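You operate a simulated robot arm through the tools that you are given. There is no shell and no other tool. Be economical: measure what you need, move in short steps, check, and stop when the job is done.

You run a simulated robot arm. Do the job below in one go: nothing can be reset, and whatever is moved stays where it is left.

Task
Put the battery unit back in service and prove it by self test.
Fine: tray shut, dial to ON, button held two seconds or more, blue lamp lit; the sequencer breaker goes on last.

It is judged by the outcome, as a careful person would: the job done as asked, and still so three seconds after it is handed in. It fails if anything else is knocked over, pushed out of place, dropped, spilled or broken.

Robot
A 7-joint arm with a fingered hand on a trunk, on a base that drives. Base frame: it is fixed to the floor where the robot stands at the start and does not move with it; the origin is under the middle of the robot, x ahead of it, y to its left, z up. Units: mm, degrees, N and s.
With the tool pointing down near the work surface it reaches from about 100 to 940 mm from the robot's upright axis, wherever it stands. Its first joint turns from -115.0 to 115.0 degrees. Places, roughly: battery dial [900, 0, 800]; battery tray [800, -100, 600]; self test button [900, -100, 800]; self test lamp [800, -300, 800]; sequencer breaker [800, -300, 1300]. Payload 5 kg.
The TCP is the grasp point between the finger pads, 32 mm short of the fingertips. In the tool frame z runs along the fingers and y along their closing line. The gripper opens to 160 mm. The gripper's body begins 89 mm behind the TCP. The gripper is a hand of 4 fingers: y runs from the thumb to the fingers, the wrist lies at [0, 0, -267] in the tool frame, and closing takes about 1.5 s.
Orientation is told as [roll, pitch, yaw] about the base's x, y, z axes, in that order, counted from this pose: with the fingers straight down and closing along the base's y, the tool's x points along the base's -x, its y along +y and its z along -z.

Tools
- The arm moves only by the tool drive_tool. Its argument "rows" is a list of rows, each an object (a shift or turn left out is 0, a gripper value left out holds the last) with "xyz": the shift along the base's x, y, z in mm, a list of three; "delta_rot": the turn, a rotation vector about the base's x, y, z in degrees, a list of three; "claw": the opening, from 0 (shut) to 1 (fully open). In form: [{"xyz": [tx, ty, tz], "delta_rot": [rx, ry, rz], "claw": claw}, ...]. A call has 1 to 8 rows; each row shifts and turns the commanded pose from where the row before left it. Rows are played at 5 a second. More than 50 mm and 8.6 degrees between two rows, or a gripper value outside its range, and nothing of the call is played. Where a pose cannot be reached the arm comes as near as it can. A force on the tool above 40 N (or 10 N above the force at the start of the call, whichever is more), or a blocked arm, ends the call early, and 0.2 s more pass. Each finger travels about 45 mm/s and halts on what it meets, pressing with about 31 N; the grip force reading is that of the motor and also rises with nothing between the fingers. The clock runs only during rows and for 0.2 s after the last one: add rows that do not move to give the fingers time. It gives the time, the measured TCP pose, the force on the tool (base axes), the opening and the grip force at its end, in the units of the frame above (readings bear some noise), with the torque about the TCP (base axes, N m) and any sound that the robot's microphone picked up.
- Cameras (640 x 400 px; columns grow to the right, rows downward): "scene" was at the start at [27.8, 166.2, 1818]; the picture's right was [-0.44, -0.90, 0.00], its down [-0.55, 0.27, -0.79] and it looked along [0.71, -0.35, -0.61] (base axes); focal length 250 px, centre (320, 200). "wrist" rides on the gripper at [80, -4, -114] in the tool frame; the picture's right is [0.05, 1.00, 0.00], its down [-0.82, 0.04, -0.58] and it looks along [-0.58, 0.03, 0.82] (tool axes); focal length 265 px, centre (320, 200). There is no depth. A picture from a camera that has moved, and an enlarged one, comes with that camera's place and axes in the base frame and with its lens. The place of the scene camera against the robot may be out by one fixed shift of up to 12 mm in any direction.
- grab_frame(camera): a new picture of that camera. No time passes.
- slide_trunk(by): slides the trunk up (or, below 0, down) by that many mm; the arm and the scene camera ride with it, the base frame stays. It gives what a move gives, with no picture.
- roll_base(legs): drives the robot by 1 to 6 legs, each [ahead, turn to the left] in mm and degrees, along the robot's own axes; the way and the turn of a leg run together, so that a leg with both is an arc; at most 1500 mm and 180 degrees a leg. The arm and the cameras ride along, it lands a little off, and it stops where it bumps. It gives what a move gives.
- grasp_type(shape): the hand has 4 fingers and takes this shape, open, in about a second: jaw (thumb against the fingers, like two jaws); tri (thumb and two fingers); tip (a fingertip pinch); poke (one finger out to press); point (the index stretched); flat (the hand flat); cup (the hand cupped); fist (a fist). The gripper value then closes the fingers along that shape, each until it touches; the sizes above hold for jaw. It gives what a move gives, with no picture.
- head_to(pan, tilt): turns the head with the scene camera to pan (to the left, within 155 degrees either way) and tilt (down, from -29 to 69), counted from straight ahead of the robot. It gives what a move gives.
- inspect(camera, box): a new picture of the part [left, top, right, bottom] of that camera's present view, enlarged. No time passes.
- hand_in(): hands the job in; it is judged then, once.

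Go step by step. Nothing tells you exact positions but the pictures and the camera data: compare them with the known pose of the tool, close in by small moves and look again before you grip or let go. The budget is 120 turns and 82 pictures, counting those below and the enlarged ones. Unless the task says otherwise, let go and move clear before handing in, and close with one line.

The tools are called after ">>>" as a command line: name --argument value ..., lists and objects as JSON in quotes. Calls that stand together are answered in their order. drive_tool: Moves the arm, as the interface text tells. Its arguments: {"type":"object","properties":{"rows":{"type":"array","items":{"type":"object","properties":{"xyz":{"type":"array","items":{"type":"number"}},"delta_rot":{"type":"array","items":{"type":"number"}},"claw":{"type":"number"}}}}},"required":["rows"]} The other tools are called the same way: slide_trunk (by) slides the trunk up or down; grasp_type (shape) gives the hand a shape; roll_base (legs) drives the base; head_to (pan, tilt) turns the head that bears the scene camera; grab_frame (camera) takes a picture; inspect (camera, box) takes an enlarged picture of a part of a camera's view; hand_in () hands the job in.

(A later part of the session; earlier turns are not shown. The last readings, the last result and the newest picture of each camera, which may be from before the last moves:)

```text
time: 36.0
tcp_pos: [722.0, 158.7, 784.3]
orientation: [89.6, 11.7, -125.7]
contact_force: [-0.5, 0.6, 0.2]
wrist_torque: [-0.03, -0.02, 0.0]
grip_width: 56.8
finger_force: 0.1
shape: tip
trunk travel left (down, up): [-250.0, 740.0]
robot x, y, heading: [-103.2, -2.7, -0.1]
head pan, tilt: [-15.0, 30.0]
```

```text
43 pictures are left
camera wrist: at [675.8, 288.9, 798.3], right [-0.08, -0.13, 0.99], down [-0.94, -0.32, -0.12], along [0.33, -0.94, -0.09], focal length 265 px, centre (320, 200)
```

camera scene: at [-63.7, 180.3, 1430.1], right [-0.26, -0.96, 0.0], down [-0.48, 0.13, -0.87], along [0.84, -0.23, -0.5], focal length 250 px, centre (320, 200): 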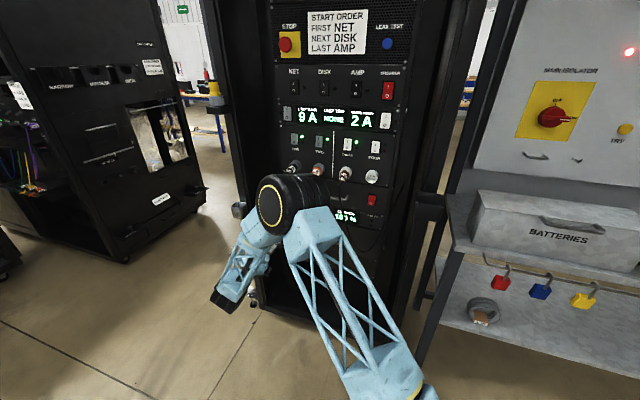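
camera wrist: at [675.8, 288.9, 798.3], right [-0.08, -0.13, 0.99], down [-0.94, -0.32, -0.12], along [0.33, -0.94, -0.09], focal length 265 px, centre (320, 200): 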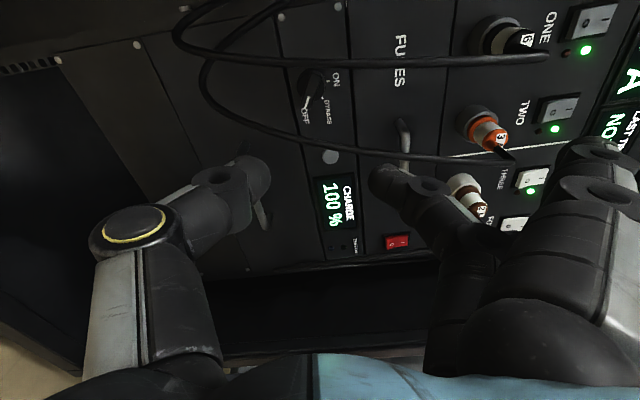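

The pinch works on the tool axis, but the spread index would reach the plugs and cables. I test the "point" shape again at other gripper values to find a slim probe.

>>> grasp_type --shape "point"

>>> drive_tool --rows '[{"claw": 0.0}, {}, {}, {}, {}, {}, {}, {}]'

>>> grab_frame --camera "wrist"

```text
time: 36.9
tcp_pos: [722.2, 157.3, 785.2]
orientation: [89.6, 11.7, -125.7]
contact_force: [-0.7, 0.2, 0.3]
wrist_torque: [-0.01, 0.01, -0.01]
grip_width: 0.1
finger_force: 0.1
shape: point
trunk travel left (down, up): [-250.0, 740.0]
robot x, y, heading: [-103.9, -0.9, -0.5]
head pan, tilt: [-15.0, 30.0]
```

```text
time: 38.7
tcp_pos: [722.0, 158.0, 785.3]
orientation: [89.7, 11.7, -125.8]
contact_force: [-1.1, -0.4, 0.4]
wrist_torque: [0.02, -0.02, 0.02]
grip_width: 0.0
finger_force: 0.1
shape: point
trunk travel left (down, up): [-250.0, 740.0]
robot x, y, heading: [-103.2, -2.2, -0.4]
head pan, tilt: [-15.0, 30.0]
```

```text
42 pictures are left
camera wrist: at [675.8, 288.9, 798.3], right [-0.08, -0.13, 0.99], down [-0.94, -0.32, -0.12], along [0.33, -0.94, -0.09], focal length 265 px, centre (320, 200)
```

wrist: 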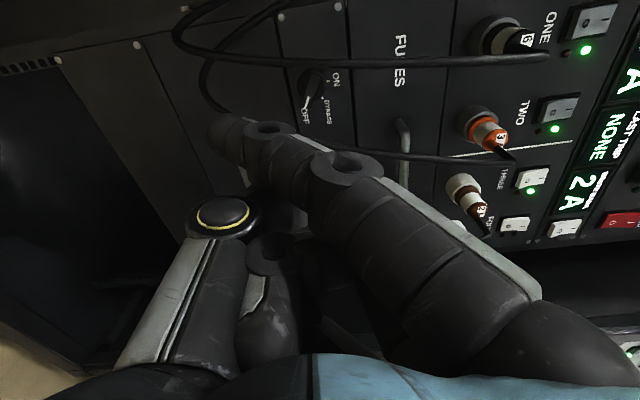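

The index is fixed, stretched diagonally across the hand (about 45°). Tilting the tool up by 45° makes the finger point straight at the panel with the hand below it; I do that well clear of the rack.

>>> drive_tool --rows '[{"delta_rot": [-6.5, 4.8, 0]}, {"delta_rot": [-4.75, -6.44, 0]}, {"delta_rot": [-4.75, -6.44, 0]}, {"delta_rot": [-4.75, -6.44, 0]}, {"delta_rot": [-4.75, -6.44, 0]}, {"delta_rot": [-4.75, -6.44, 0]}, {"delta_rot": [-3.5, -4.7, 0]}, {}]'

>>> grab_frame --camera "wrist"

>>> grab_frame --camera "scene"

```text
time: 40.5
tcp_pos: [720.9, 156.4, 783.6]
orientation: [135.5, 1.9, -123.3]
contact_force: [-0.5, 0.4, 0.1]
wrist_torque: [-0.03, 0.0, -0.02]
grip_width: 0.0
finger_force: 0.0
shape: point
trunk travel left (down, up): [-250.0, 740.0]
robot x, y, heading: [-103.6, -1.2, -0.5]
head pan, tilt: [-15.0, 30.0]
```

```text
41 pictures are left
camera wrist: at [702.6, 269.0, 702.6], right [-0.58, 0.41, 0.7], down [-0.8, -0.43, -0.41], along [0.13, -0.8, 0.58], focal length 265 px, centre (320, 200)
```

wrist: 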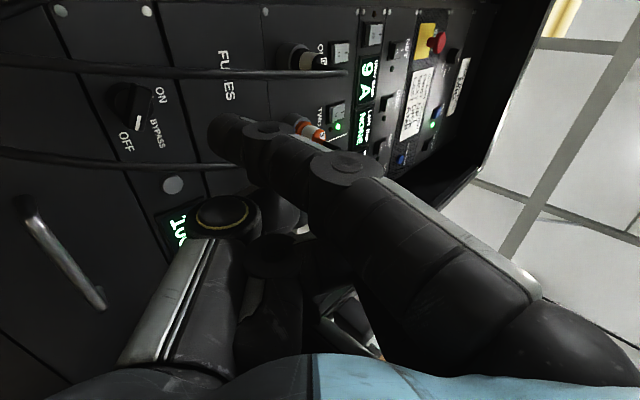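

```text
40 pictures are left
camera scene: at [-63.7, 180.7, 1430.1], right [-0.26, -0.96, 0.0], down [-0.48, 0.13, -0.87], along [0.84, -0.23, -0.5], focal length 250 px, centre (320, 200)
```

scene: 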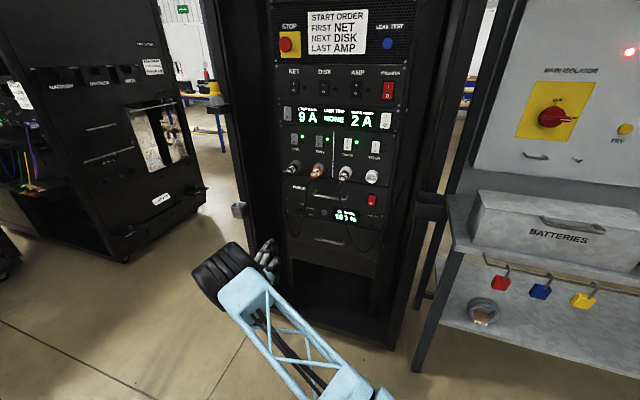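

Excellent: the panel is now in plain sight from both cameras. I zoom in on the dial.

>>> inspect --camera "scene" --box '[265, 155, 395, 265]'

>>> inspect --camera "wrist" --box '[0, 20, 320, 220]'

```text
3.64 times, centred on (330, 210) of scene
camera zoom: at [-63.7, 180.7, 1430.1], right [-0.26, -0.96, 0.0], down [-0.48, 0.13, -0.87], along [0.84, -0.23, -0.5], focal length 911 px, centre (284, 164)
```

zoom: 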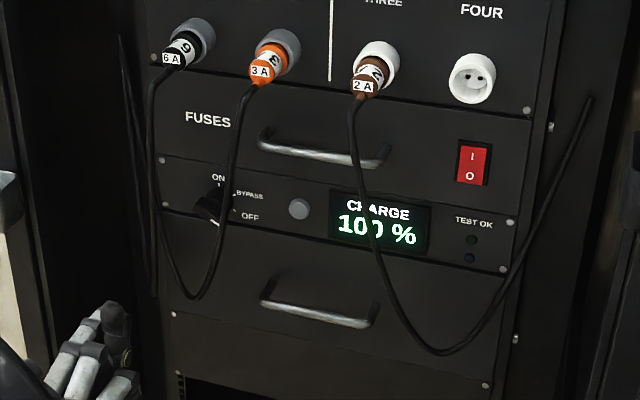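

```text
2.00 times, centred on (160, 120) of wrist
camera zoom: at [702.6, 269.0, 702.6], right [-0.58, 0.41, 0.7], down [-0.8, -0.43, -0.41], along [0.13, -0.8, 0.58], focal length 531 px, centre (640, 360)
```

zoom: 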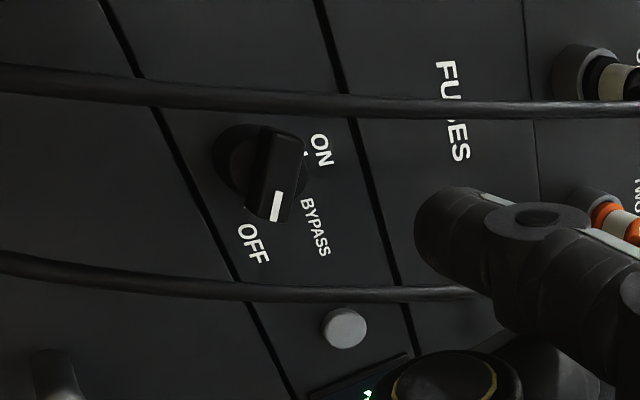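

Cable strands hang left and right of the dial, looping beneath it. I roll the hand 42° about the finger axis so the thumb lies below the finger rather than against the right strand.

>>> drive_tool --rows '[{"delta_rot": [6.7, -4.95, 0]}, {"delta_rot": [6.7, -4.95, 0]}, {"delta_rot": [6.7, -4.95, 0]}, {"delta_rot": [6.7, -4.95, 0]}, {"delta_rot": [6.7, -4.95, 0]}, {}]'

>>> grab_frame --camera "wrist"

>>> inspect --camera "scene" --box '[185, 155, 395, 325]'

```text
time: 41.9
tcp_pos: [826.0, 218.4, 799.3]
orientation: [138.3, 43.6, -122.4]
contact_force: [-1.3, -1.1, -0.5]
wrist_torque: [0.0, -0.01, -0.02]
grip_width: 0.0
finger_force: 0.0
shape: point
out of reach, approached as far as the arm can: row 1, 2, 3, 4, 5
trunk travel left (down, up): [-250.0, 740.0]
robot x, y, heading: [-102.9, 1.8, -0.3]
head pan, tilt: [-15.0, 30.0]
```

```text
37 pictures are left
camera wrist: at [828.1, 357.7, 791.6], right [-0.85, 0.04, 0.52], down [-0.52, -0.04, -0.85], along [-0.01, -1.0, 0.06], focal length 265 px, centre (320, 200)
```

wrist: 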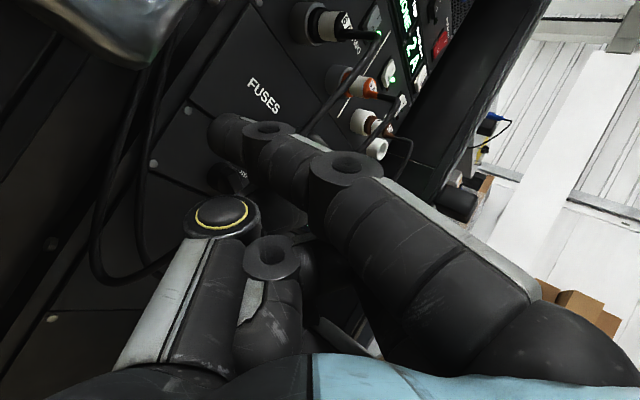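

```text
2.35 times, centred on (290, 240) of scene
camera zoom: at [-63.7, 180.6, 1430.1], right [-0.26, -0.96, 0.0], down [-0.48, 0.13, -0.87], along [0.84, -0.23, -0.5], focal length 589 px, centre (391, 106)
```

zoom: 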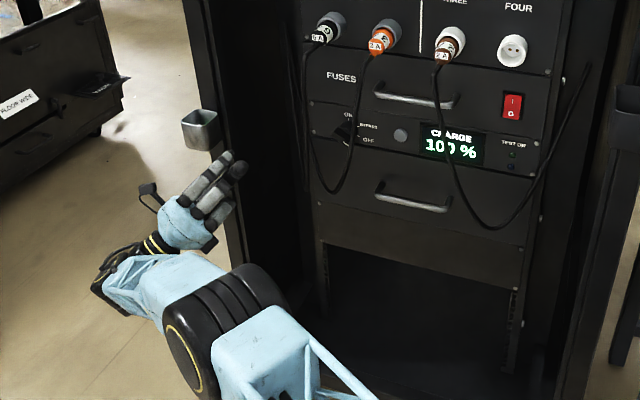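

The arm could not hold that roll and drifted toward the rack's left post. I roll back by half and check where it goes.

>>> drive_tool --rows '[{"delta_rot": [-6.7, 4.95, 0]}, {"delta_rot": [-6.7, 4.95, 0]}, {"delta_rot": [-6.7, 4.95, 0]}, {}]'

```text
time: 42.9
tcp_pos: [825.9, 219.6, 800.4]
orientation: [136.4, 18.5, -123.2]
contact_force: [-1.4, 0.2, -0.4]
wrist_torque: [0.02, -0.03, -0.03]
grip_width: 0.2
finger_force: 0.1
shape: point
trunk travel left (down, up): [-250.0, 740.0]
robot x, y, heading: [-101.4, 3.2, -0.2]
head pan, tilt: [-15.0, 30.0]
```

>>> drive_tool --rows '[{"xyz": [-22, -30, -8]}, {"xyz": [-22, -35, -8]}, {"xyz": [-10, -40, -8]}, {"xyz": [5, -40, -8]}, {"xyz": [5, -20, -5]}]'

>>> grab_frame --camera "wrist"

>>> inspect --camera "scene" --box '[235, 155, 395, 265]'

```text
time: 44.1
tcp_pos: [827.5, 77.2, 768.4]
orientation: [136.3, 18.6, -123.3]
contact_force: [-0.6, -0.2, -1.0]
wrist_torque: [0.01, -0.01, -0.03]
grip_width: 0.0
finger_force: 0.1
shape: point
out of reach, approached as far as the arm can: row 2, 3, 4
trunk travel left (down, up): [-250.0, 740.0]
robot x, y, heading: [-101.7, -0.3, -0.1]
head pan, tilt: [-15.0, 30.0]
```

```text
35 pictures are left
camera wrist: at [820.0, 204.1, 713.9], right [-0.7, 0.25, 0.67], down [-0.72, -0.31, -0.63], along [0.05, -0.92, 0.4], focal length 265 px, centre (320, 200)
```

wrist: 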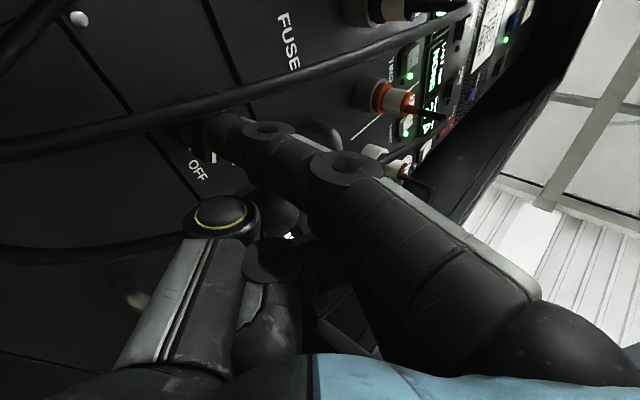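

```text
3.64 times, centred on (315, 210) of scene
camera zoom: at [-63.9, 180.5, 1430.1], right [-0.26, -0.96, 0.0], down [-0.48, 0.13, -0.87], along [0.84, -0.23, -0.5], focal length 911 px, centre (338, 164)
```

zoom: 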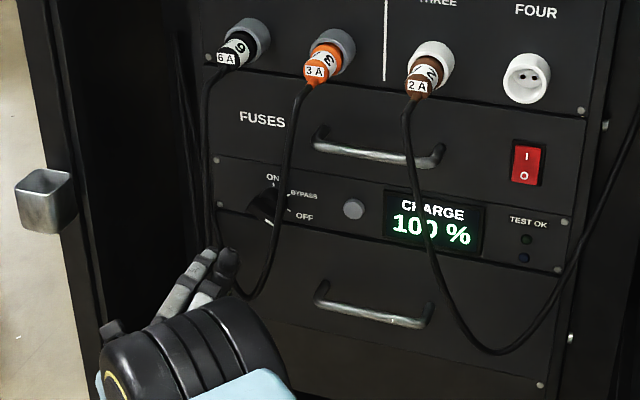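

The wrist is near its limit with that extra roll, so I undo it, easing back a little and then moving in line with the dial's right side.

>>> drive_tool --rows '[{"xyz": [-24, 18, 0], "delta_rot": [-6.7, 4.95, 0]}, {"xyz": [-10, -14, 3], "delta_rot": [-6.7, 4.95, 0]}, {"xyz": [-10, -27, 3]}, {"xyz": [12, -9, 0]}, {"xyz": [12, -9, 0]}, {}]'

>>> grab_frame --camera "wrist"

>>> inspect --camera "scene" --box '[235, 155, 395, 265]'

```text
time: 45.5
tcp_pos: [808.4, 32.9, 773.2]
orientation: [135.4, 1.9, -123.3]
contact_force: [-0.6, -0.3, 0.2]
wrist_torque: [-0.02, 0.03, 0.02]
grip_width: 0.0
finger_force: 0.0
shape: point
trunk travel left (down, up): [-250.0, 740.0]
robot x, y, heading: [-101.9, -0.9, -0.5]
head pan, tilt: [-15.0, 30.0]
```

```text
33 pictures are left
camera wrist: at [789.6, 144.7, 693.1], right [-0.58, 0.41, 0.7], down [-0.8, -0.43, -0.41], along [0.13, -0.8, 0.58], focal length 265 px, centre (320, 200)
```

wrist: 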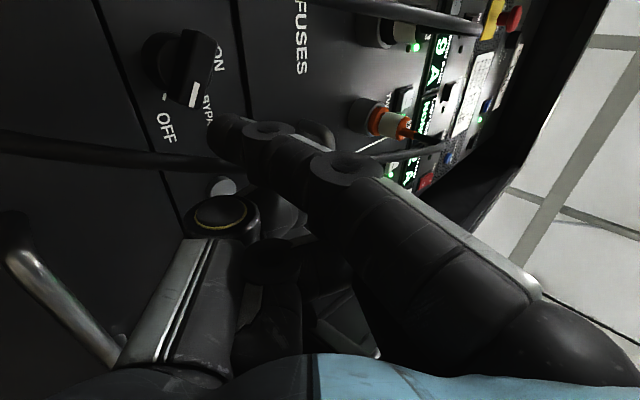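

```text
3.64 times, centred on (315, 210) of scene
camera zoom: at [-63.7, 180.4, 1430.1], right [-0.26, -0.96, 0.0], down [-0.48, 0.13, -0.87], along [0.84, -0.23, -0.5], focal length 911 px, centre (338, 164)
```

zoom: 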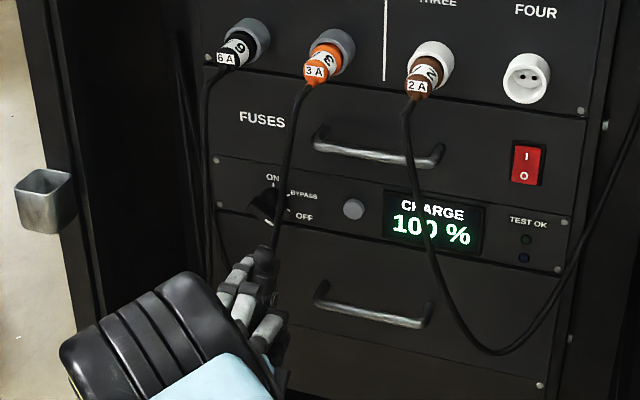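

The finger tip is about [861,30,751], just below and right of the dial pointer. I lower slightly and advance along the panel normal, watching the force.

>>> drive_tool --rows '[{"xyz": [0, 0, -9]}, {"xyz": [14.5, -10.7, 0]}, {"xyz": [14.5, -10.7, 0]}, {"xyz": [14.5, -10.7, 0]}]'

>>> grab_frame --camera "wrist"

>>> inspect --camera "scene" --box '[265, 155, 365, 245]'

```text
time: 46.5
tcp_pos: [853.4, 1.4, 765.7]
orientation: [135.4, 2.0, -123.3]
contact_force: [-0.3, 0.4, 0.3]
wrist_torque: [-0.01, -0.01, -0.01]
grip_width: 0.0
finger_force: 0.1
shape: point
trunk travel left (down, up): [-250.0, 740.0]
robot x, y, heading: [-107.4, -0.3, -0.3]
head pan, tilt: [-15.0, 30.0]
```

```text
31 pictures are left
camera wrist: at [834.3, 112.6, 685.6], right [-0.58, 0.41, 0.7], down [-0.8, -0.43, -0.41], along [0.13, -0.8, 0.58], focal length 265 px, centre (320, 200)
```

wrist: 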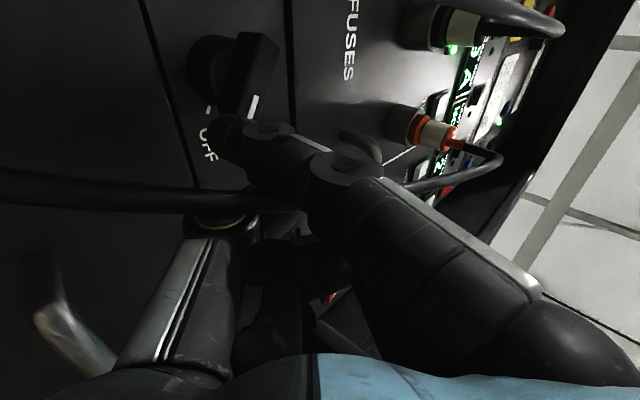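

```text
4.44 times, centred on (315, 200) of scene
camera zoom: at [-63.9, 180.4, 1430.1], right [-0.26, -0.96, 0.0], down [-0.48, 0.13, -0.87], along [0.84, -0.23, -0.5], focal length 1113 px, centre (342, 200)
```

zoom: 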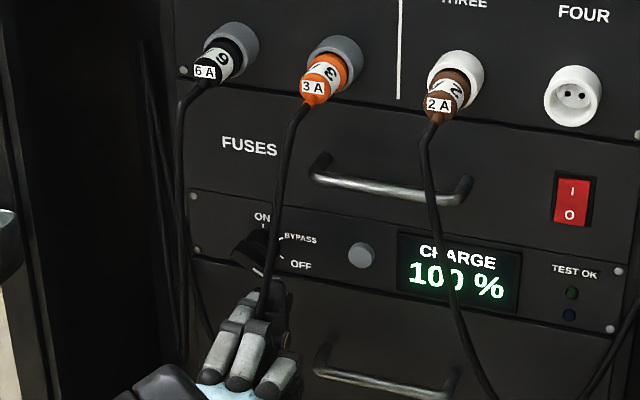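

No contact so far, and the bar lies just above the finger. I advance the last 48 mm beneath it.

>>> drive_tool --rows '[{"xyz": [12.9, -9.5, 0]}, {"xyz": [12.9, -9.5, 0]}, {"xyz": [12.9, -9.5, 0]}, {}]'

>>> grab_frame --camera "wrist"

```text
time: 47.5
tcp_pos: [892.0, -26.1, 768.1]
orientation: [135.3, 2.0, -123.3]
contact_force: [-0.2, 0.4, 0.2]
wrist_torque: [0.02, -0.01, -0.01]
grip_width: 152.5
finger_force: 0.1
shape: point
trunk travel left (down, up): [-250.0, 740.0]
robot x, y, heading: [-101.8, -2.1, -0.5]
head pan, tilt: [-15.0, 30.0]
```

```text
29 pictures are left
camera wrist: at [872.0, 85.6, 687.7], right [-0.58, 0.41, 0.7], down [-0.8, -0.43, -0.41], along [0.13, -0.8, 0.58], focal length 265 px, centre (320, 200)
```

wrist: 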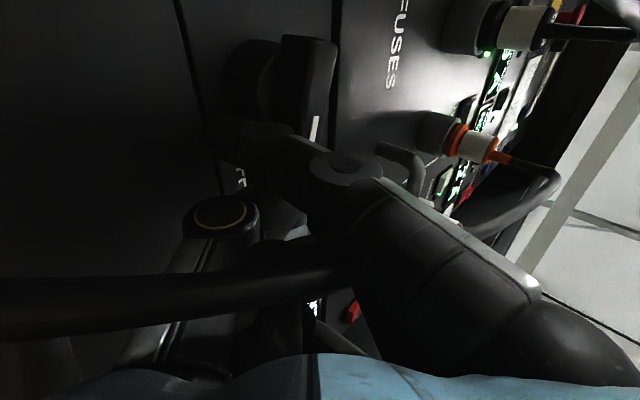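

The finger is under the pointer with no contact force and the cable hanging free. I push the pointer up along its arc.

>>> drive_tool --rows '[{"xyz": [-3, -4, 11]}, {"xyz": [-3, -4, 8]}, {"xyz": [-1.2, -1.6, 11]}, {"xyz": [1.4, 1.9, 12]}]'

>>> grab_frame --camera "wrist"

>>> inspect --camera "scene" --box '[265, 155, 365, 245]'

```text
time: 48.5
tcp_pos: [883.7, -34.9, 807.4]
orientation: [135.4, 2.1, -123.3]
contact_force: [-0.5, 0.2, 0.4]
wrist_torque: [-0.02, -0.01, 0.01]
grip_width: 152.5
finger_force: 0.0
shape: point
trunk travel left (down, up): [-250.0, 740.0]
robot x, y, heading: [-101.4, 2.3, -0.4]
head pan, tilt: [-15.0, 30.0]
```

```text
28 pictures are left
camera wrist: at [864.6, 76.7, 726.8], right [-0.58, 0.41, 0.7], down [-0.8, -0.43, -0.41], along [0.13, -0.8, 0.58], focal length 265 px, centre (320, 200)
```

wrist: 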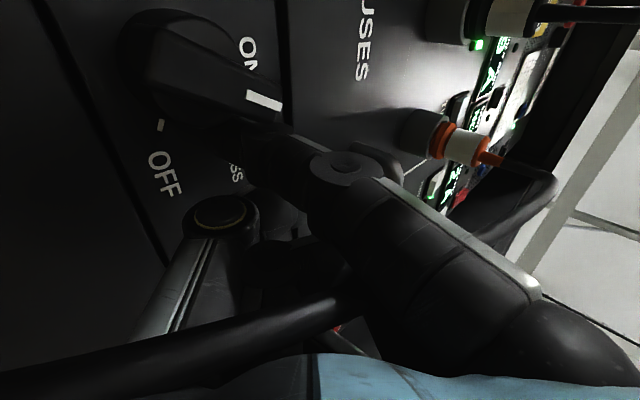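

```text
4.44 times, centred on (315, 200) of scene
camera zoom: at [-63.7, 180.2, 1430.2], right [-0.26, -0.96, 0.0], down [-0.48, 0.13, -0.87], along [0.84, -0.23, -0.5], focal length 1113 px, centre (342, 200)
```

zoom: 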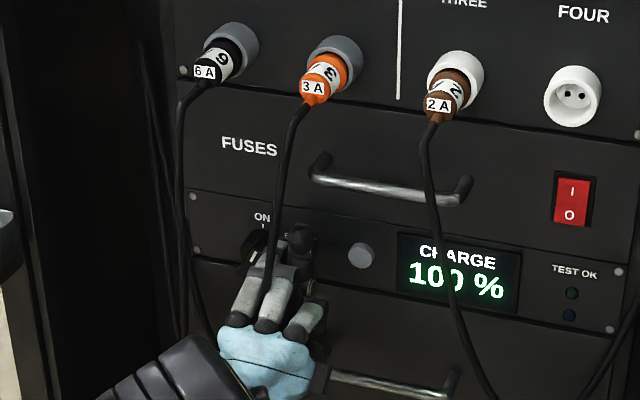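

The pointer has turned past BYPASS, about 50° along, and the cables are undisturbed. I continue the arc to ON.

>>> drive_tool --rows '[{"xyz": [3.4, 4.6, 8]}, {"xyz": [4, 5.4, 5]}]'

>>> grab_frame --camera "wrist"

```text
time: 49.1
tcp_pos: [889.1, -25.4, 820.8]
orientation: [135.4, 2.1, -123.3]
contact_force: [-2.8, -1.4, 0.5]
wrist_torque: [-0.06, 0.08, 0.0]
grip_width: 152.3
finger_force: 0.1
shape: point
trunk travel left (down, up): [-250.0, 740.0]
robot x, y, heading: [-97.8, -0.6, -0.2]
head pan, tilt: [-15.0, 30.0]
```

```text
26 pictures are left
camera wrist: at [871.1, 86.5, 739.7], right [-0.58, 0.41, 0.7], down [-0.8, -0.43, -0.41], along [0.13, -0.8, 0.58], focal length 265 px, centre (320, 200)
```

wrist: 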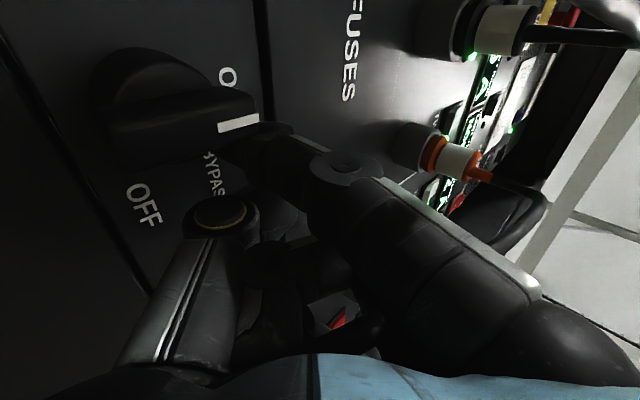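

>>> drive_tool --rows '[{"xyz": [3.6, 4.8, 3]}, {"xyz": [3.6, 4.8, 2]}]'

>>> inspect --camera "wrist" --box '[40, 20, 360, 220]'

```text
time: 49.7
tcp_pos: [898.0, -15.0, 825.3]
orientation: [135.5, 2.1, -123.2]
contact_force: [-1.3, -0.1, 1.1]
wrist_torque: [-0.02, -0.03, 0.02]
grip_width: 0.2
finger_force: 0.1
shape: point
trunk travel left (down, up): [-250.0, 740.0]
robot x, y, heading: [-101.1, -0.5, -0.4]
head pan, tilt: [-15.0, 30.0]
```

```text
2.00 times, centred on (200, 120) of wrist
camera zoom: at [880.0, 96.5, 745.0], right [-0.58, 0.41, 0.7], down [-0.8, -0.43, -0.41], along [0.13, -0.8, 0.58], focal length 531 px, centre (560, 360)
```

zoom: 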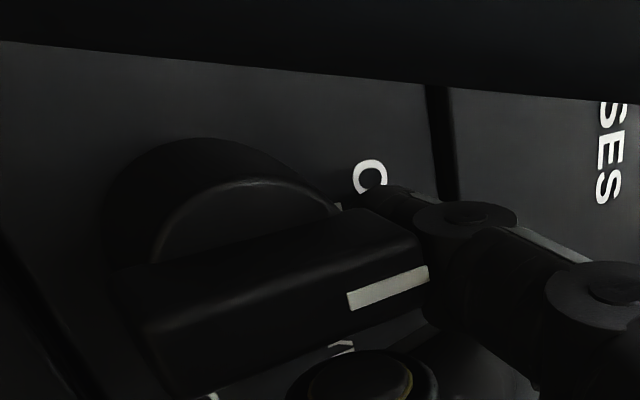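

>>> drive_tool --rows '[{"xyz": [2.4, 3.2, 1]}, {"xyz": [1.5, 2, 0]}]'

>>> drive_tool --rows '[{"xyz": [-2.4, -3.2, 0]}, {"xyz": [-20, 14.8, 0]}, {"xyz": [-28, 20, 0]}, {"xyz": [-28, 20, -15]}, {"xyz": [-28, 20, -25]}, {"xyz": [-20, 15, -25]}]'

>>> inspect --camera "scene" --box '[275, 165, 355, 225]'

>>> grab_frame --camera "wrist"

```text
time: 50.3
tcp_pos: [903.6, -9.1, 827.5]
orientation: [135.4, 2.1, -123.3]
contact_force: [0.6, 0.7, 1.2]
wrist_torque: [0.0, -0.06, -0.04]
grip_width: 0.1
finger_force: 0.0
shape: point
trunk travel left (down, up): [-250.0, 740.0]
robot x, y, heading: [-99.3, -0.7, -0.2]
head pan, tilt: [-15.0, 30.0]
```

```text
time: 51.7
tcp_pos: [775.1, 77.9, 767.8]
orientation: [135.4, 2.2, -123.4]
contact_force: [0.2, 0.0, 0.1]
wrist_torque: [0.01, 0.01, 0.0]
grip_width: 0.0
finger_force: 0.0
shape: point
trunk travel left (down, up): [-250.0, 740.0]
robot x, y, heading: [-106.2, 2.8, -0.3]
head pan, tilt: [-15.0, 30.0]
```

```text
6.67 times, centred on (315, 195) of scene
camera zoom: at [-63.9, 180.3, 1430.2], right [-0.26, -0.96, 0.0], down [-0.48, 0.13, -0.87], along [0.84, -0.23, -0.5], focal length 1670 px, centre (353, 233)
```

zoom: 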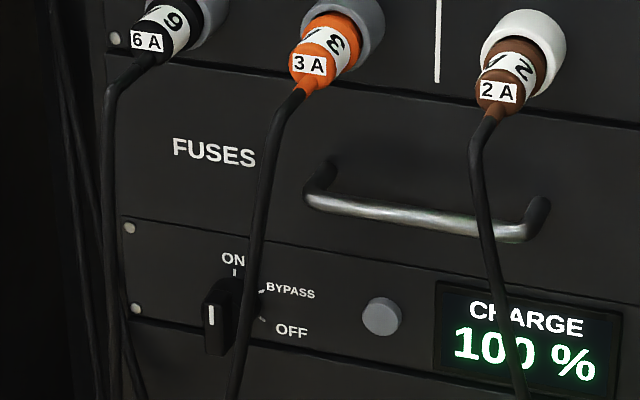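

```text
23 pictures are left
camera wrist: at [755.9, 189.5, 686.3], right [-0.58, 0.41, 0.7], down [-0.8, -0.43, -0.41], along [0.13, -0.8, 0.58], focal length 265 px, centre (320, 200)
```

wrist: 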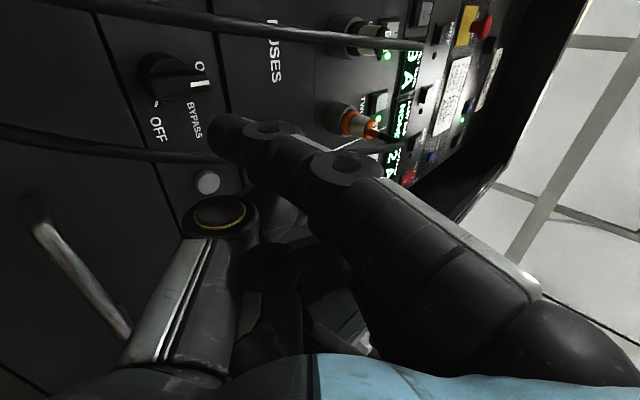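

The dial stands upright at ON. Now the grey button, about [897,-120,785]: I move the finger tip in front of it.

>>> drive_tool --rows '[{"xyz": [-12, -36, 10]}, {"xyz": [-10, -36, 10]}, {"xyz": [-3, -36, 11]}, {"xyz": [5, -25, 11]}, {"xyz": [16, -12, 0]}, {"xyz": [16, -12, 0]}, {}]'

>>> grab_frame --camera "wrist"

>>> inspect --camera "scene" --box '[275, 165, 395, 245]'

```text
time: 53.3
tcp_pos: [827.8, -70.1, 815.1]
orientation: [135.4, 2.0, -123.3]
contact_force: [0.0, 0.0, 0.5]
wrist_torque: [-0.01, -0.02, 0.0]
grip_width: 0.0
finger_force: 0.1
shape: point
out of reach, approached as far as the arm can: row 1, 2, 3
trunk travel left (down, up): [-250.0, 740.0]
robot x, y, heading: [-99.8, -1.0, -0.5]
head pan, tilt: [-15.0, 30.0]
```

```text
22 pictures are left
camera wrist: at [808.7, 42.7, 734.3], right [-0.58, 0.41, 0.7], down [-0.8, -0.43, -0.41], along [0.13, -0.8, 0.58], focal length 265 px, centre (320, 200)
```

wrist: 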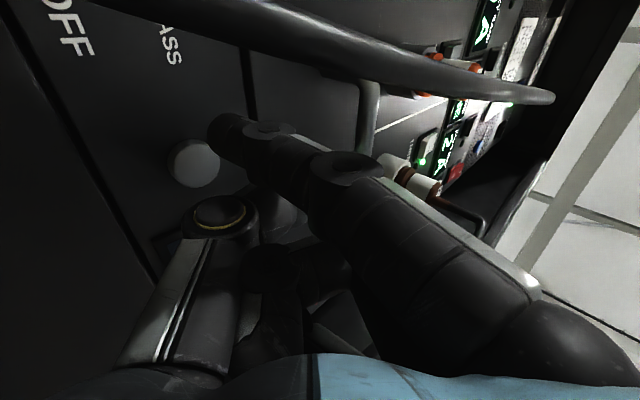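

```text
5.00 times, centred on (335, 205) of scene
camera zoom: at [-63.7, 180.3, 1430.2], right [-0.26, -0.96, 0.0], down [-0.48, 0.13, -0.87], along [0.84, -0.23, -0.5], focal length 1252 px, centre (245, 175)
```

zoom: 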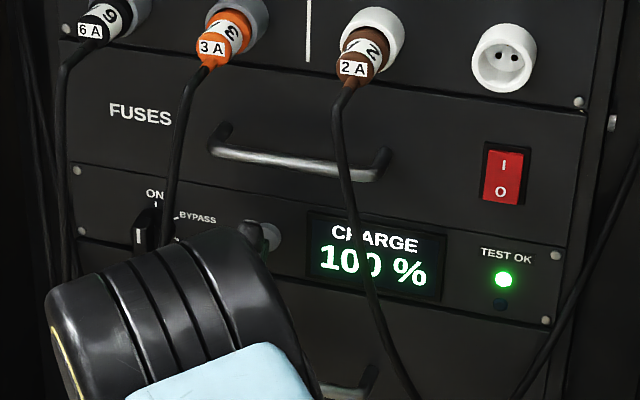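

A green TEST OK lamp came on with the dial at ON; the blue one below it is still dark. The tip is about 28 mm left of the button, so I shift right and look.

>>> drive_tool --rows '[{"xyz": [-8.3, -11.3, -2.5]}, {"xyz": [-8.3, -11.3, -2.5]}, {}]'

>>> grab_frame --camera "wrist"

```text
time: 54.1
tcp_pos: [810.1, -91.5, 810.3]
orientation: [135.5, 1.9, -123.3]
contact_force: [-0.1, 0.3, 0.5]
wrist_torque: [-0.01, -0.01, 0.05]
grip_width: 0.1
finger_force: 0.0
shape: point
trunk travel left (down, up): [-250.0, 740.0]
robot x, y, heading: [-99.5, 2.4, -0.4]
head pan, tilt: [-15.0, 30.0]
```

```text
20 pictures are left
camera wrist: at [791.6, 19.5, 728.9], right [-0.58, 0.41, 0.7], down [-0.8, -0.43, -0.41], along [0.13, -0.8, 0.58], focal length 265 px, centre (320, 200)
```

wrist: 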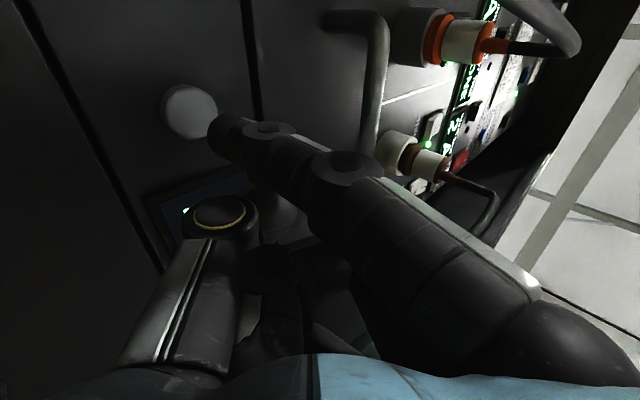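

Lined up. I advance onto the button in small steps.

>>> drive_tool --rows '[{"xyz": [8, -5.9, 0]}, {"xyz": [8, -5.9, 0]}, {"xyz": [5, -3.7, 0]}, {"xyz": [4, -3, 0]}]'

>>> grab_frame --camera "wrist"

```text
time: 55.1
tcp_pos: [834.3, -109.2, 810.4]
orientation: [135.3, 2.0, -123.1]
contact_force: [-16.2, 7.9, -1.3]
wrist_torque: [0.18, 0.41, 0.37]
grip_width: 152.3
finger_force: 0.1
shape: point
trunk travel left (down, up): [-250.0, 740.0]
robot x, y, heading: [-103.2, -1.2, -0.3]
head pan, tilt: [-15.0, 30.0]
heard: click
```

```text
19 pictures are left
camera wrist: at [815.6, 2.7, 729.5], right [-0.58, 0.41, 0.7], down [-0.8, -0.43, -0.41], along [0.13, -0.8, 0.58], focal length 265 px, centre (320, 200)
```

wrist: 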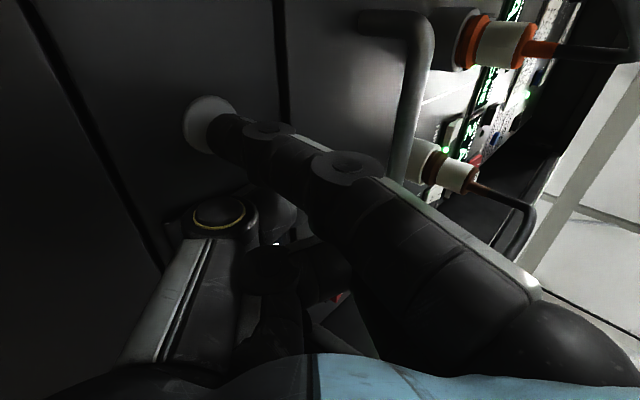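

Contact with 18 N and a click: the button is pressed. I press a touch deeper and hold for more than two seconds.

>>> drive_tool --rows '[{"xyz": [0.8, -0.6, 0]}, {}, {}, {}, {}, {}, {}, {}]'

>>> drive_tool --rows '[{}, {}, {}, {}, {}, {}, {}, {}]'

>>> inspect --camera "scene" --box '[275, 165, 395, 245]'

```text
time: 56.9
tcp_pos: [835.4, -109.5, 810.4]
orientation: [135.4, 2.0, -123.3]
contact_force: [-20.7, 14.4, -2.4]
wrist_torque: [0.29, 0.56, 0.71]
grip_width: 152.6
finger_force: 0.1
shape: point
trunk travel left (down, up): [-250.0, 740.0]
robot x, y, heading: [-100.7, -2.4, -0.3]
head pan, tilt: [-15.0, 30.0]
```

```text
time: 58.7
tcp_pos: [836.1, -109.1, 810.5]
orientation: [135.3, 2.1, -123.3]
contact_force: [-20.8, 15.2, -2.5]
wrist_torque: [0.35, 0.52, 0.78]
grip_width: 152.3
finger_force: 0.1
shape: point
trunk travel left (down, up): [-250.0, 740.0]
robot x, y, heading: [-102.7, 1.4, -0.6]
head pan, tilt: [-15.0, 30.0]
```

```text
5.00 times, centred on (335, 205) of scene
camera zoom: at [-64.7, 181.5, 1430.0], right [-0.26, -0.96, 0.0], down [-0.48, 0.13, -0.87], along [0.84, -0.23, -0.5], focal length 1252 px, centre (245, 175)
```

zoom: 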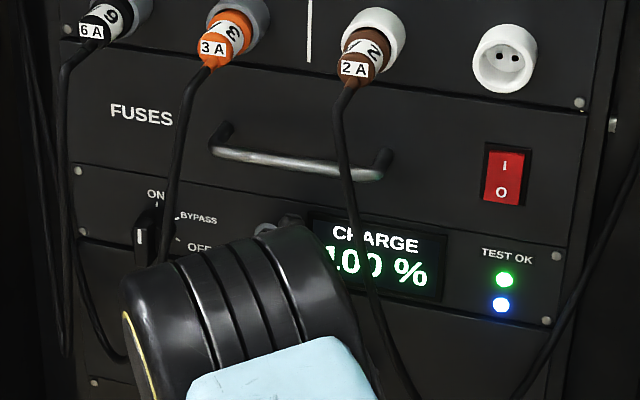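

The blue lamp is lit after a hold of some 3.6 s. I release and back away, then check the lamp stays and look at the sequencer breaker.

>>> drive_tool --rows '[{"xyz": [-8, 5.9, 0]}, {"xyz": [-28, 21, 0]}, {"xyz": [-28, 21, 0]}, {"xyz": [-28, 21, 0]}, {"xyz": [-28, 21, 0]}, {"xyz": [-28, 21, 0]}]'

>>> inspect --camera "scene" --box '[265, 0, 425, 250]'

>>> inspect --camera "scene" --box '[270, 60, 410, 135]'

```text
time: 60.1
tcp_pos: [766.5, 18.8, 834.3]
orientation: [135.2, 1.8, -123.5]
contact_force: [0.1, -0.4, -0.3]
wrist_torque: [-0.02, -0.05, 0.02]
grip_width: 152.4
finger_force: 0.0
shape: point
out of reach, approached as far as the arm can: row 3, 4, 5, 6
trunk travel left (down, up): [-250.0, 740.0]
robot x, y, heading: [-105.6, 3.8, -0.6]
head pan, tilt: [-15.0, 30.0]
```

```text
1.60 times, centred on (345, 125) of scene
camera zoom: at [-63.5, 180.4, 1430.2], right [-0.26, -0.96, 0.0], down [-0.48, 0.13, -0.87], along [0.84, -0.23, -0.5], focal length 401 px, centre (280, 320)
```

zoom: 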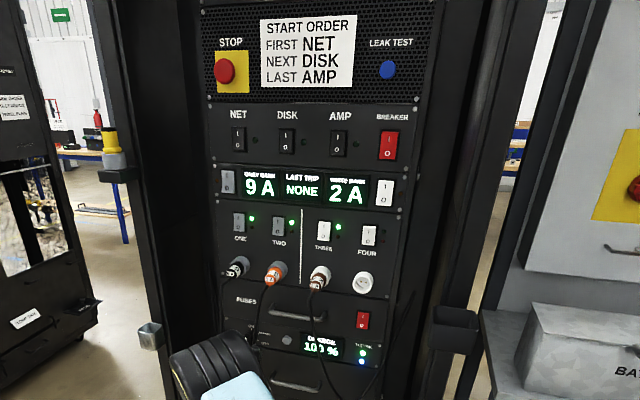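

```text
4.57 times, centred on (340, 98) of scene
camera zoom: at [-63.5, 180.4, 1430.2], right [-0.26, -0.96, 0.0], down [-0.48, 0.13, -0.87], along [0.84, -0.23, -0.5], focal length 1145 px, centre (229, 669)
```

zoom: 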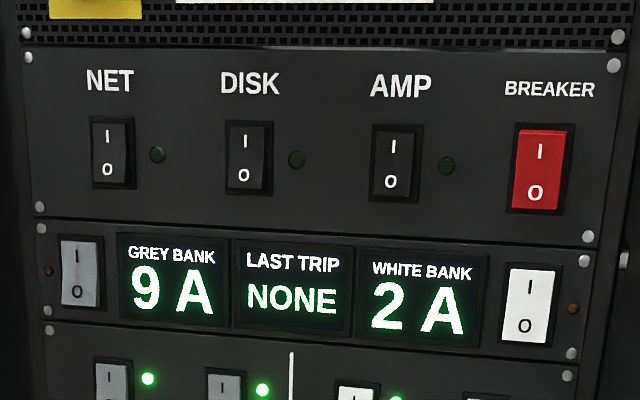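

Blue and green lamps both stay lit. The sequencer BREAKER rocker shows O; its upper half (I) has to be pressed, at about [770,-297,1343]. I drive back 130 mm and raise the trunk.

>>> roll_base --legs '[[-130, 0]]'

>>> slide_trunk --by 400

>>> slide_trunk --by 120

>>> head_to --pan -22 --tilt 32

>>> grab_frame --camera "scene"

```text
time: 61.4
tcp_pos: [637.7, 22.6, 835.1]
orientation: [135.2, 1.8, -123.3]
contact_force: [-1.2, -0.8, -0.3]
wrist_torque: [-0.02, -0.01, -0.01]
grip_width: 152.4
finger_force: 0.0
shape: point
trunk travel left (down, up): [-250.0, 740.0]
robot x, y, heading: [-232.9, 1.2, -0.1]
head pan, tilt: [-15.0, 30.0]
```

```text
time: 65.2
tcp_pos: [637.8, 23.4, 1233.9]
orientation: [135.1, 1.9, -123.4]
contact_force: [0.4, -0.5, -0.5]
wrist_torque: [0.04, 0.01, -0.03]
grip_width: 152.2
finger_force: 0.1
shape: point
trunk travel left (down, up): [-650.0, 340.0]
robot x, y, heading: [-232.5, -1.6, -0.4]
head pan, tilt: [-15.0, 30.0]
```

```text
time: 66.7
tcp_pos: [638.1, 24.6, 1355.1]
orientation: [135.2, 2.0, -123.3]
contact_force: [0.9, 0.7, 0.1]
wrist_torque: [-0.01, -0.01, -0.01]
grip_width: 152.2
finger_force: 0.2
shape: point
trunk travel left (down, up): [-770.0, 220.0]
robot x, y, heading: [-233.6, 0.5, -0.2]
head pan, tilt: [-15.0, 30.0]
```

```text
time: 67.4
tcp_pos: [637.7, 22.3, 1354.0]
orientation: [135.3, 2.0, -123.4]
contact_force: [0.7, 0.2, -1.2]
wrist_torque: [0.0, -0.01, -0.03]
grip_width: 152.2
finger_force: 0.0
shape: point
trunk travel left (down, up): [-770.0, 220.0]
robot x, y, heading: [-236.3, 2.9, -0.2]
head pan, tilt: [-22.0, 32.0]
```

```text
15 pictures are left
camera scene: at [-197.7, 170.7, 1947.0], right [-0.38, -0.93, 0.0], down [-0.49, 0.2, -0.85], along [0.79, -0.32, -0.53], focal length 250 px, centre (320, 200)
```

scene: 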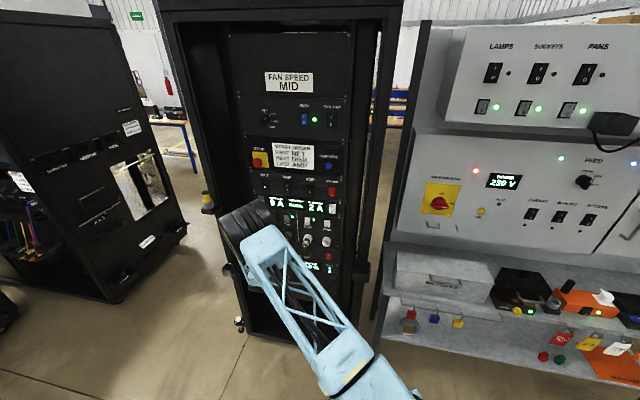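

I move the finger across to a stand-off before the breaker.

>>> drive_tool --rows '[{"xyz": [-2.5, -42, 4.5]}, {"xyz": [-2.5, -42, 4.5]}, {"xyz": [-2.5, -42, 4.5]}, {"xyz": [-2.5, -42, 4.5]}, {"xyz": [-2.5, -42, 4.5]}, {"xyz": [-2.5, -42, 4.5]}, {}]'

>>> grab_frame --camera "wrist"

>>> inspect --camera "scene" --box '[200, 120, 400, 270]'

```text
time: 69.0
tcp_pos: [647.1, -220.4, 1392.4]
orientation: [135.2, 2.0, -123.2]
contact_force: [-0.1, -0.1, 0.1]
wrist_torque: [-0.02, -0.02, 0.0]
grip_width: 152.4
finger_force: 0.1
shape: point
out of reach, approached as far as the arm can: row 1, 2, 3
trunk travel left (down, up): [-770.0, 220.0]
robot x, y, heading: [-232.8, -1.1, -0.1]
head pan, tilt: [-22.0, 32.0]
```

```text
14 pictures are left
camera wrist: at [628.0, -110.0, 1312.3], right [-0.58, 0.41, 0.7], down [-0.81, -0.43, -0.41], along [0.14, -0.8, 0.58], focal length 265 px, centre (320, 200)
```

wrist: 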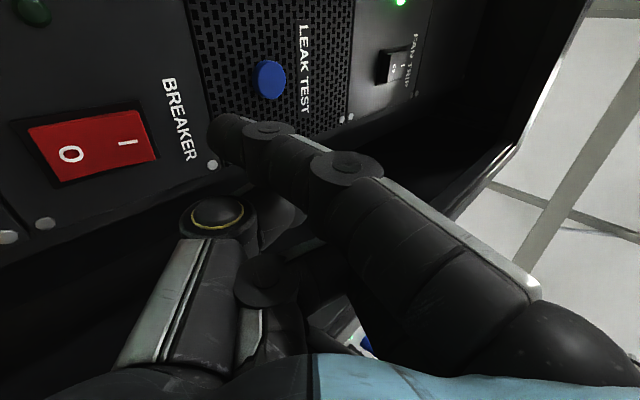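

```text
2.67 times, centred on (300, 195) of scene
camera zoom: at [-197.7, 171.5, 1946.9], right [-0.38, -0.93, 0.0], down [-0.49, 0.2, -0.85], along [0.79, -0.32, -0.53], focal length 668 px, centre (373, 213)
```

zoom: 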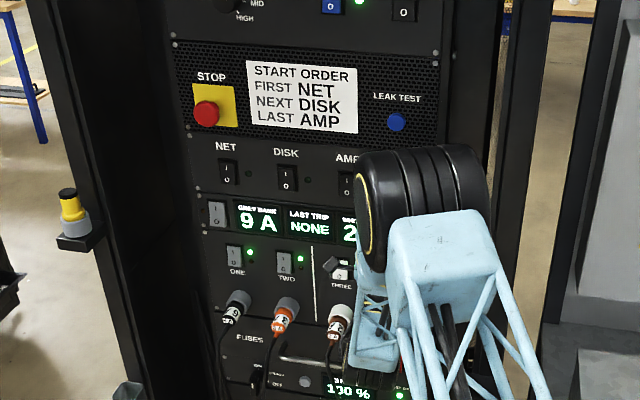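

The breaker's I-half shows at about [764,-295,1342], matching the estimate; the tip is about 20 mm left and 25 mm high of it. I correct while advancing 30 mm and look again.

>>> drive_tool --rows '[{"xyz": [6, -17, -12]}, {"xyz": [6, -17, -11]}, {}]'

>>> grab_frame --camera "wrist"

```text
time: 69.8
tcp_pos: [656.7, -255.6, 1367.5]
orientation: [135.3, 2.0, -123.3]
contact_force: [0.0, 0.5, -0.1]
wrist_torque: [-0.01, -0.01, -0.04]
grip_width: 152.3
finger_force: 0.0
shape: point
trunk travel left (down, up): [-770.0, 220.0]
robot x, y, heading: [-231.2, -2.5, -0.2]
head pan, tilt: [-22.0, 32.0]
```

```text
12 pictures are left
camera wrist: at [637.1, -144.8, 1286.7], right [-0.58, 0.41, 0.71], down [-0.81, -0.43, -0.41], along [0.14, -0.8, 0.58], focal length 265 px, centre (320, 200)
```

wrist: 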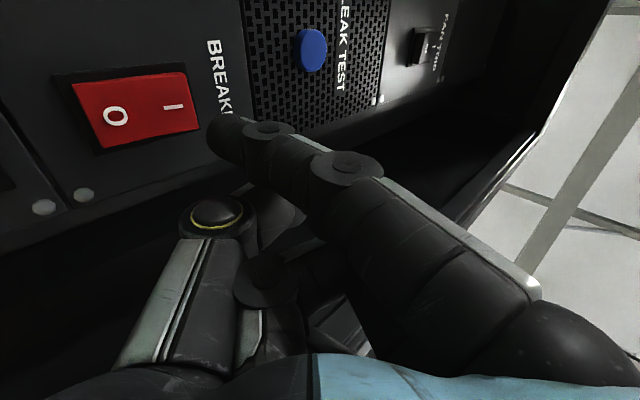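

Well aligned: advancing about 48 mm lands on the "I". I go in with small final steps.

>>> drive_tool --rows '[{"xyz": [9.7, -7.1, 0]}, {"xyz": [9.7, -7.1, 0]}, {"xyz": [6.4, -4.8, 0]}, {"xyz": [3.2, -2.4, 0]}, {"xyz": [3.2, -2.4, 0]}]'

>>> grab_frame --camera "wrist"

```text
time: 71.0
tcp_pos: [689.0, -282.6, 1367.2]
orientation: [135.2, 1.9, -123.6]
contact_force: [0.2, 0.1, 1.0]
wrist_torque: [0.0, 0.02, 0.0]
grip_width: 152.3
finger_force: 0.1
shape: point
trunk travel left (down, up): [-770.0, 220.0]
robot x, y, heading: [-232.6, -0.1, -0.3]
head pan, tilt: [-22.0, 32.0]
```

```text
11 pictures are left
camera wrist: at [669.8, -171.0, 1287.3], right [-0.57, 0.41, 0.71], down [-0.81, -0.43, -0.41], along [0.13, -0.8, 0.58], focal length 265 px, centre (320, 200)
```

wrist: 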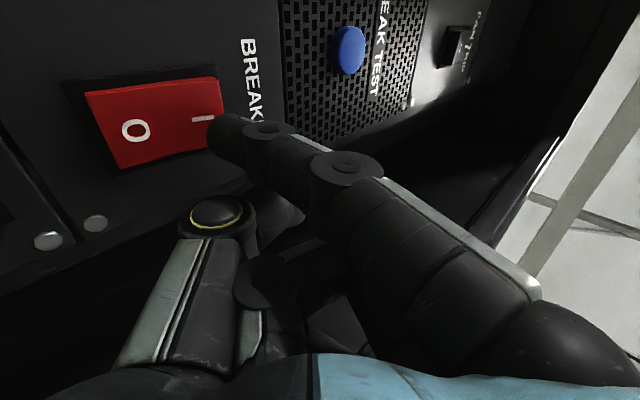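

>>> drive_tool --rows '[{"xyz": [3.2, -2.4, -1]}, {"xyz": [3.2, -2.4, -1]}, {"xyz": [3.2, -2.4, 0]}, {"xyz": [3.2, -2.4, 0]}]'

>>> grab_frame --camera "wrist"

```text
time: 72.0
tcp_pos: [702.5, -292.8, 1365.1]
orientation: [135.1, 1.9, -123.4]
contact_force: [0.8, -0.1, 0.4]
wrist_torque: [-0.02, 0.01, -0.01]
grip_width: 0.0
finger_force: 0.1
shape: point
trunk travel left (down, up): [-770.0, 220.0]
robot x, y, heading: [-230.5, 0.1, -0.5]
head pan, tilt: [-22.0, 32.0]
```

```text
10 pictures are left
camera wrist: at [683.3, -180.6, 1284.7], right [-0.57, 0.42, 0.71], down [-0.81, -0.43, -0.41], along [0.13, -0.8, 0.58], focal length 265 px, centre (320, 200)
```

wrist: 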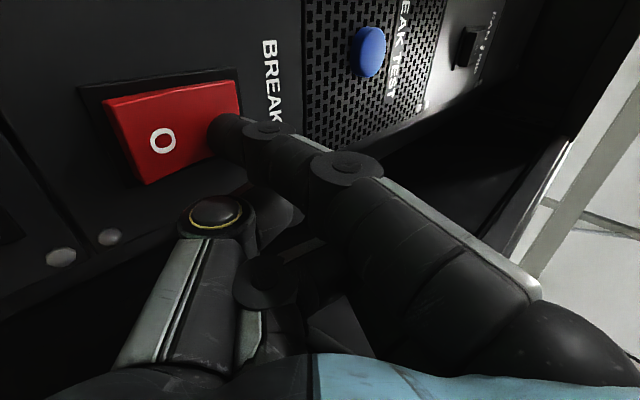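

The tip is on the I-half. I press further until it clicks or resists.

>>> drive_tool --rows '[{"xyz": [3.2, -2.4, 0]}, {"xyz": [3.2, -2.4, 0]}, {"xyz": [2.4, -1.8, 0]}, {}]'

>>> grab_frame --camera "wrist"

```text
time: 72.7
tcp_pos: [705.5, -292.6, 1365.2]
orientation: [135.1, 2.0, -123.4]
contact_force: [-24.6, 10.5, -4.2]
wrist_torque: [0.17, 0.62, 0.47]
grip_width: 0.2
finger_force: 0.1
shape: point
trunk travel left (down, up): [-770.0, 220.0]
robot x, y, heading: [-228.8, 0.5, -0.1]
head pan, tilt: [-22.0, 32.0]
stopped in row 3: the force on the tool passed its limit at 44 N (the readings are from after the stop); the commanded pose is now the measured one
```

```text
9 pictures are left
camera wrist: at [685.9, -181.3, 1284.1], right [-0.58, 0.41, 0.7], down [-0.81, -0.43, -0.41], along [0.13, -0.8, 0.58], focal length 265 px, centre (320, 200)
```

wrist: 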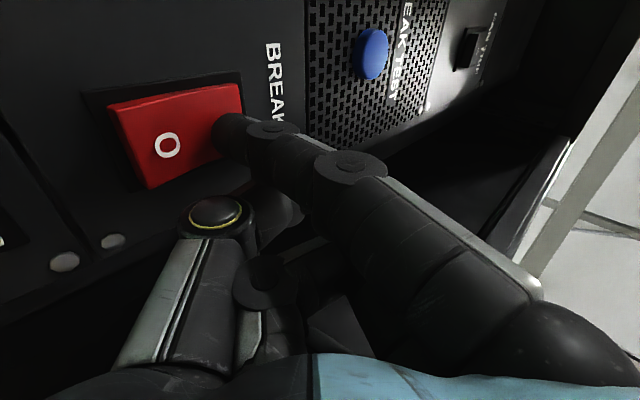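

It met a firm end stop and the O-half now stands out. I back off and check the breaker and the lamps.

>>> drive_tool --rows '[{"xyz": [-12, 9, 0]}, {"xyz": [-28, 21, 0]}, {"xyz": [-28, 21, 0]}, {"xyz": [-28, 21, 0]}, {"xyz": [-20, 35, 0]}, {"xyz": [-10, 45, 0]}, {"xyz": [0, 45, 0]}, {"xyz": [0, 45, 0]}]'

>>> inspect --camera "scene" --box '[230, 130, 360, 290]'

>>> grab_frame --camera "wrist"

```text
time: 74.5
tcp_pos: [645.5, -59.4, 1393.3]
orientation: [135.3, 1.8, -123.5]
contact_force: [1.0, 1.0, -0.8]
wrist_torque: [0.02, -0.02, -0.02]
grip_width: 152.4
finger_force: 0.0
shape: point
out of reach, approached as far as the arm can: row 3, 4, 5, 6
trunk travel left (down, up): [-770.0, 220.0]
robot x, y, heading: [-230.1, 0.3, -0.2]
head pan, tilt: [-22.0, 32.0]
```

```text
2.50 times, centred on (295, 210) of scene
camera zoom: at [-198.4, 172.7, 1946.9], right [-0.38, -0.93, 0.0], down [-0.49, 0.2, -0.85], along [0.79, -0.32, -0.53], focal length 626 px, centre (382, 175)
```

zoom: 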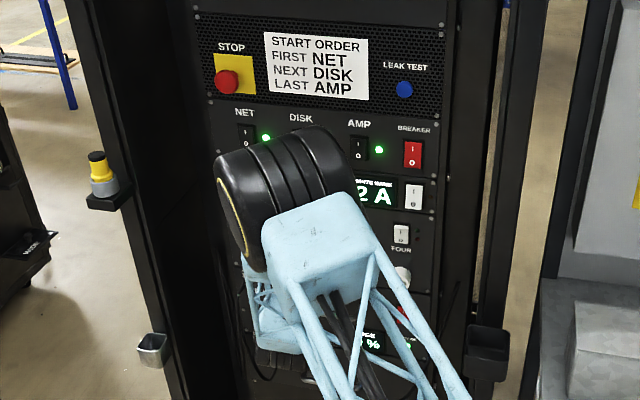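

```text
7 pictures are left
camera wrist: at [626.9, 51.4, 1312.6], right [-0.57, 0.42, 0.7], down [-0.81, -0.43, -0.41], along [0.13, -0.8, 0.58], focal length 265 px, centre (320, 200)
```

wrist: 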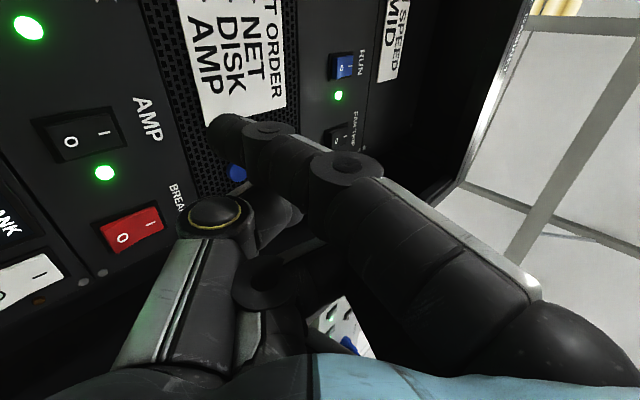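

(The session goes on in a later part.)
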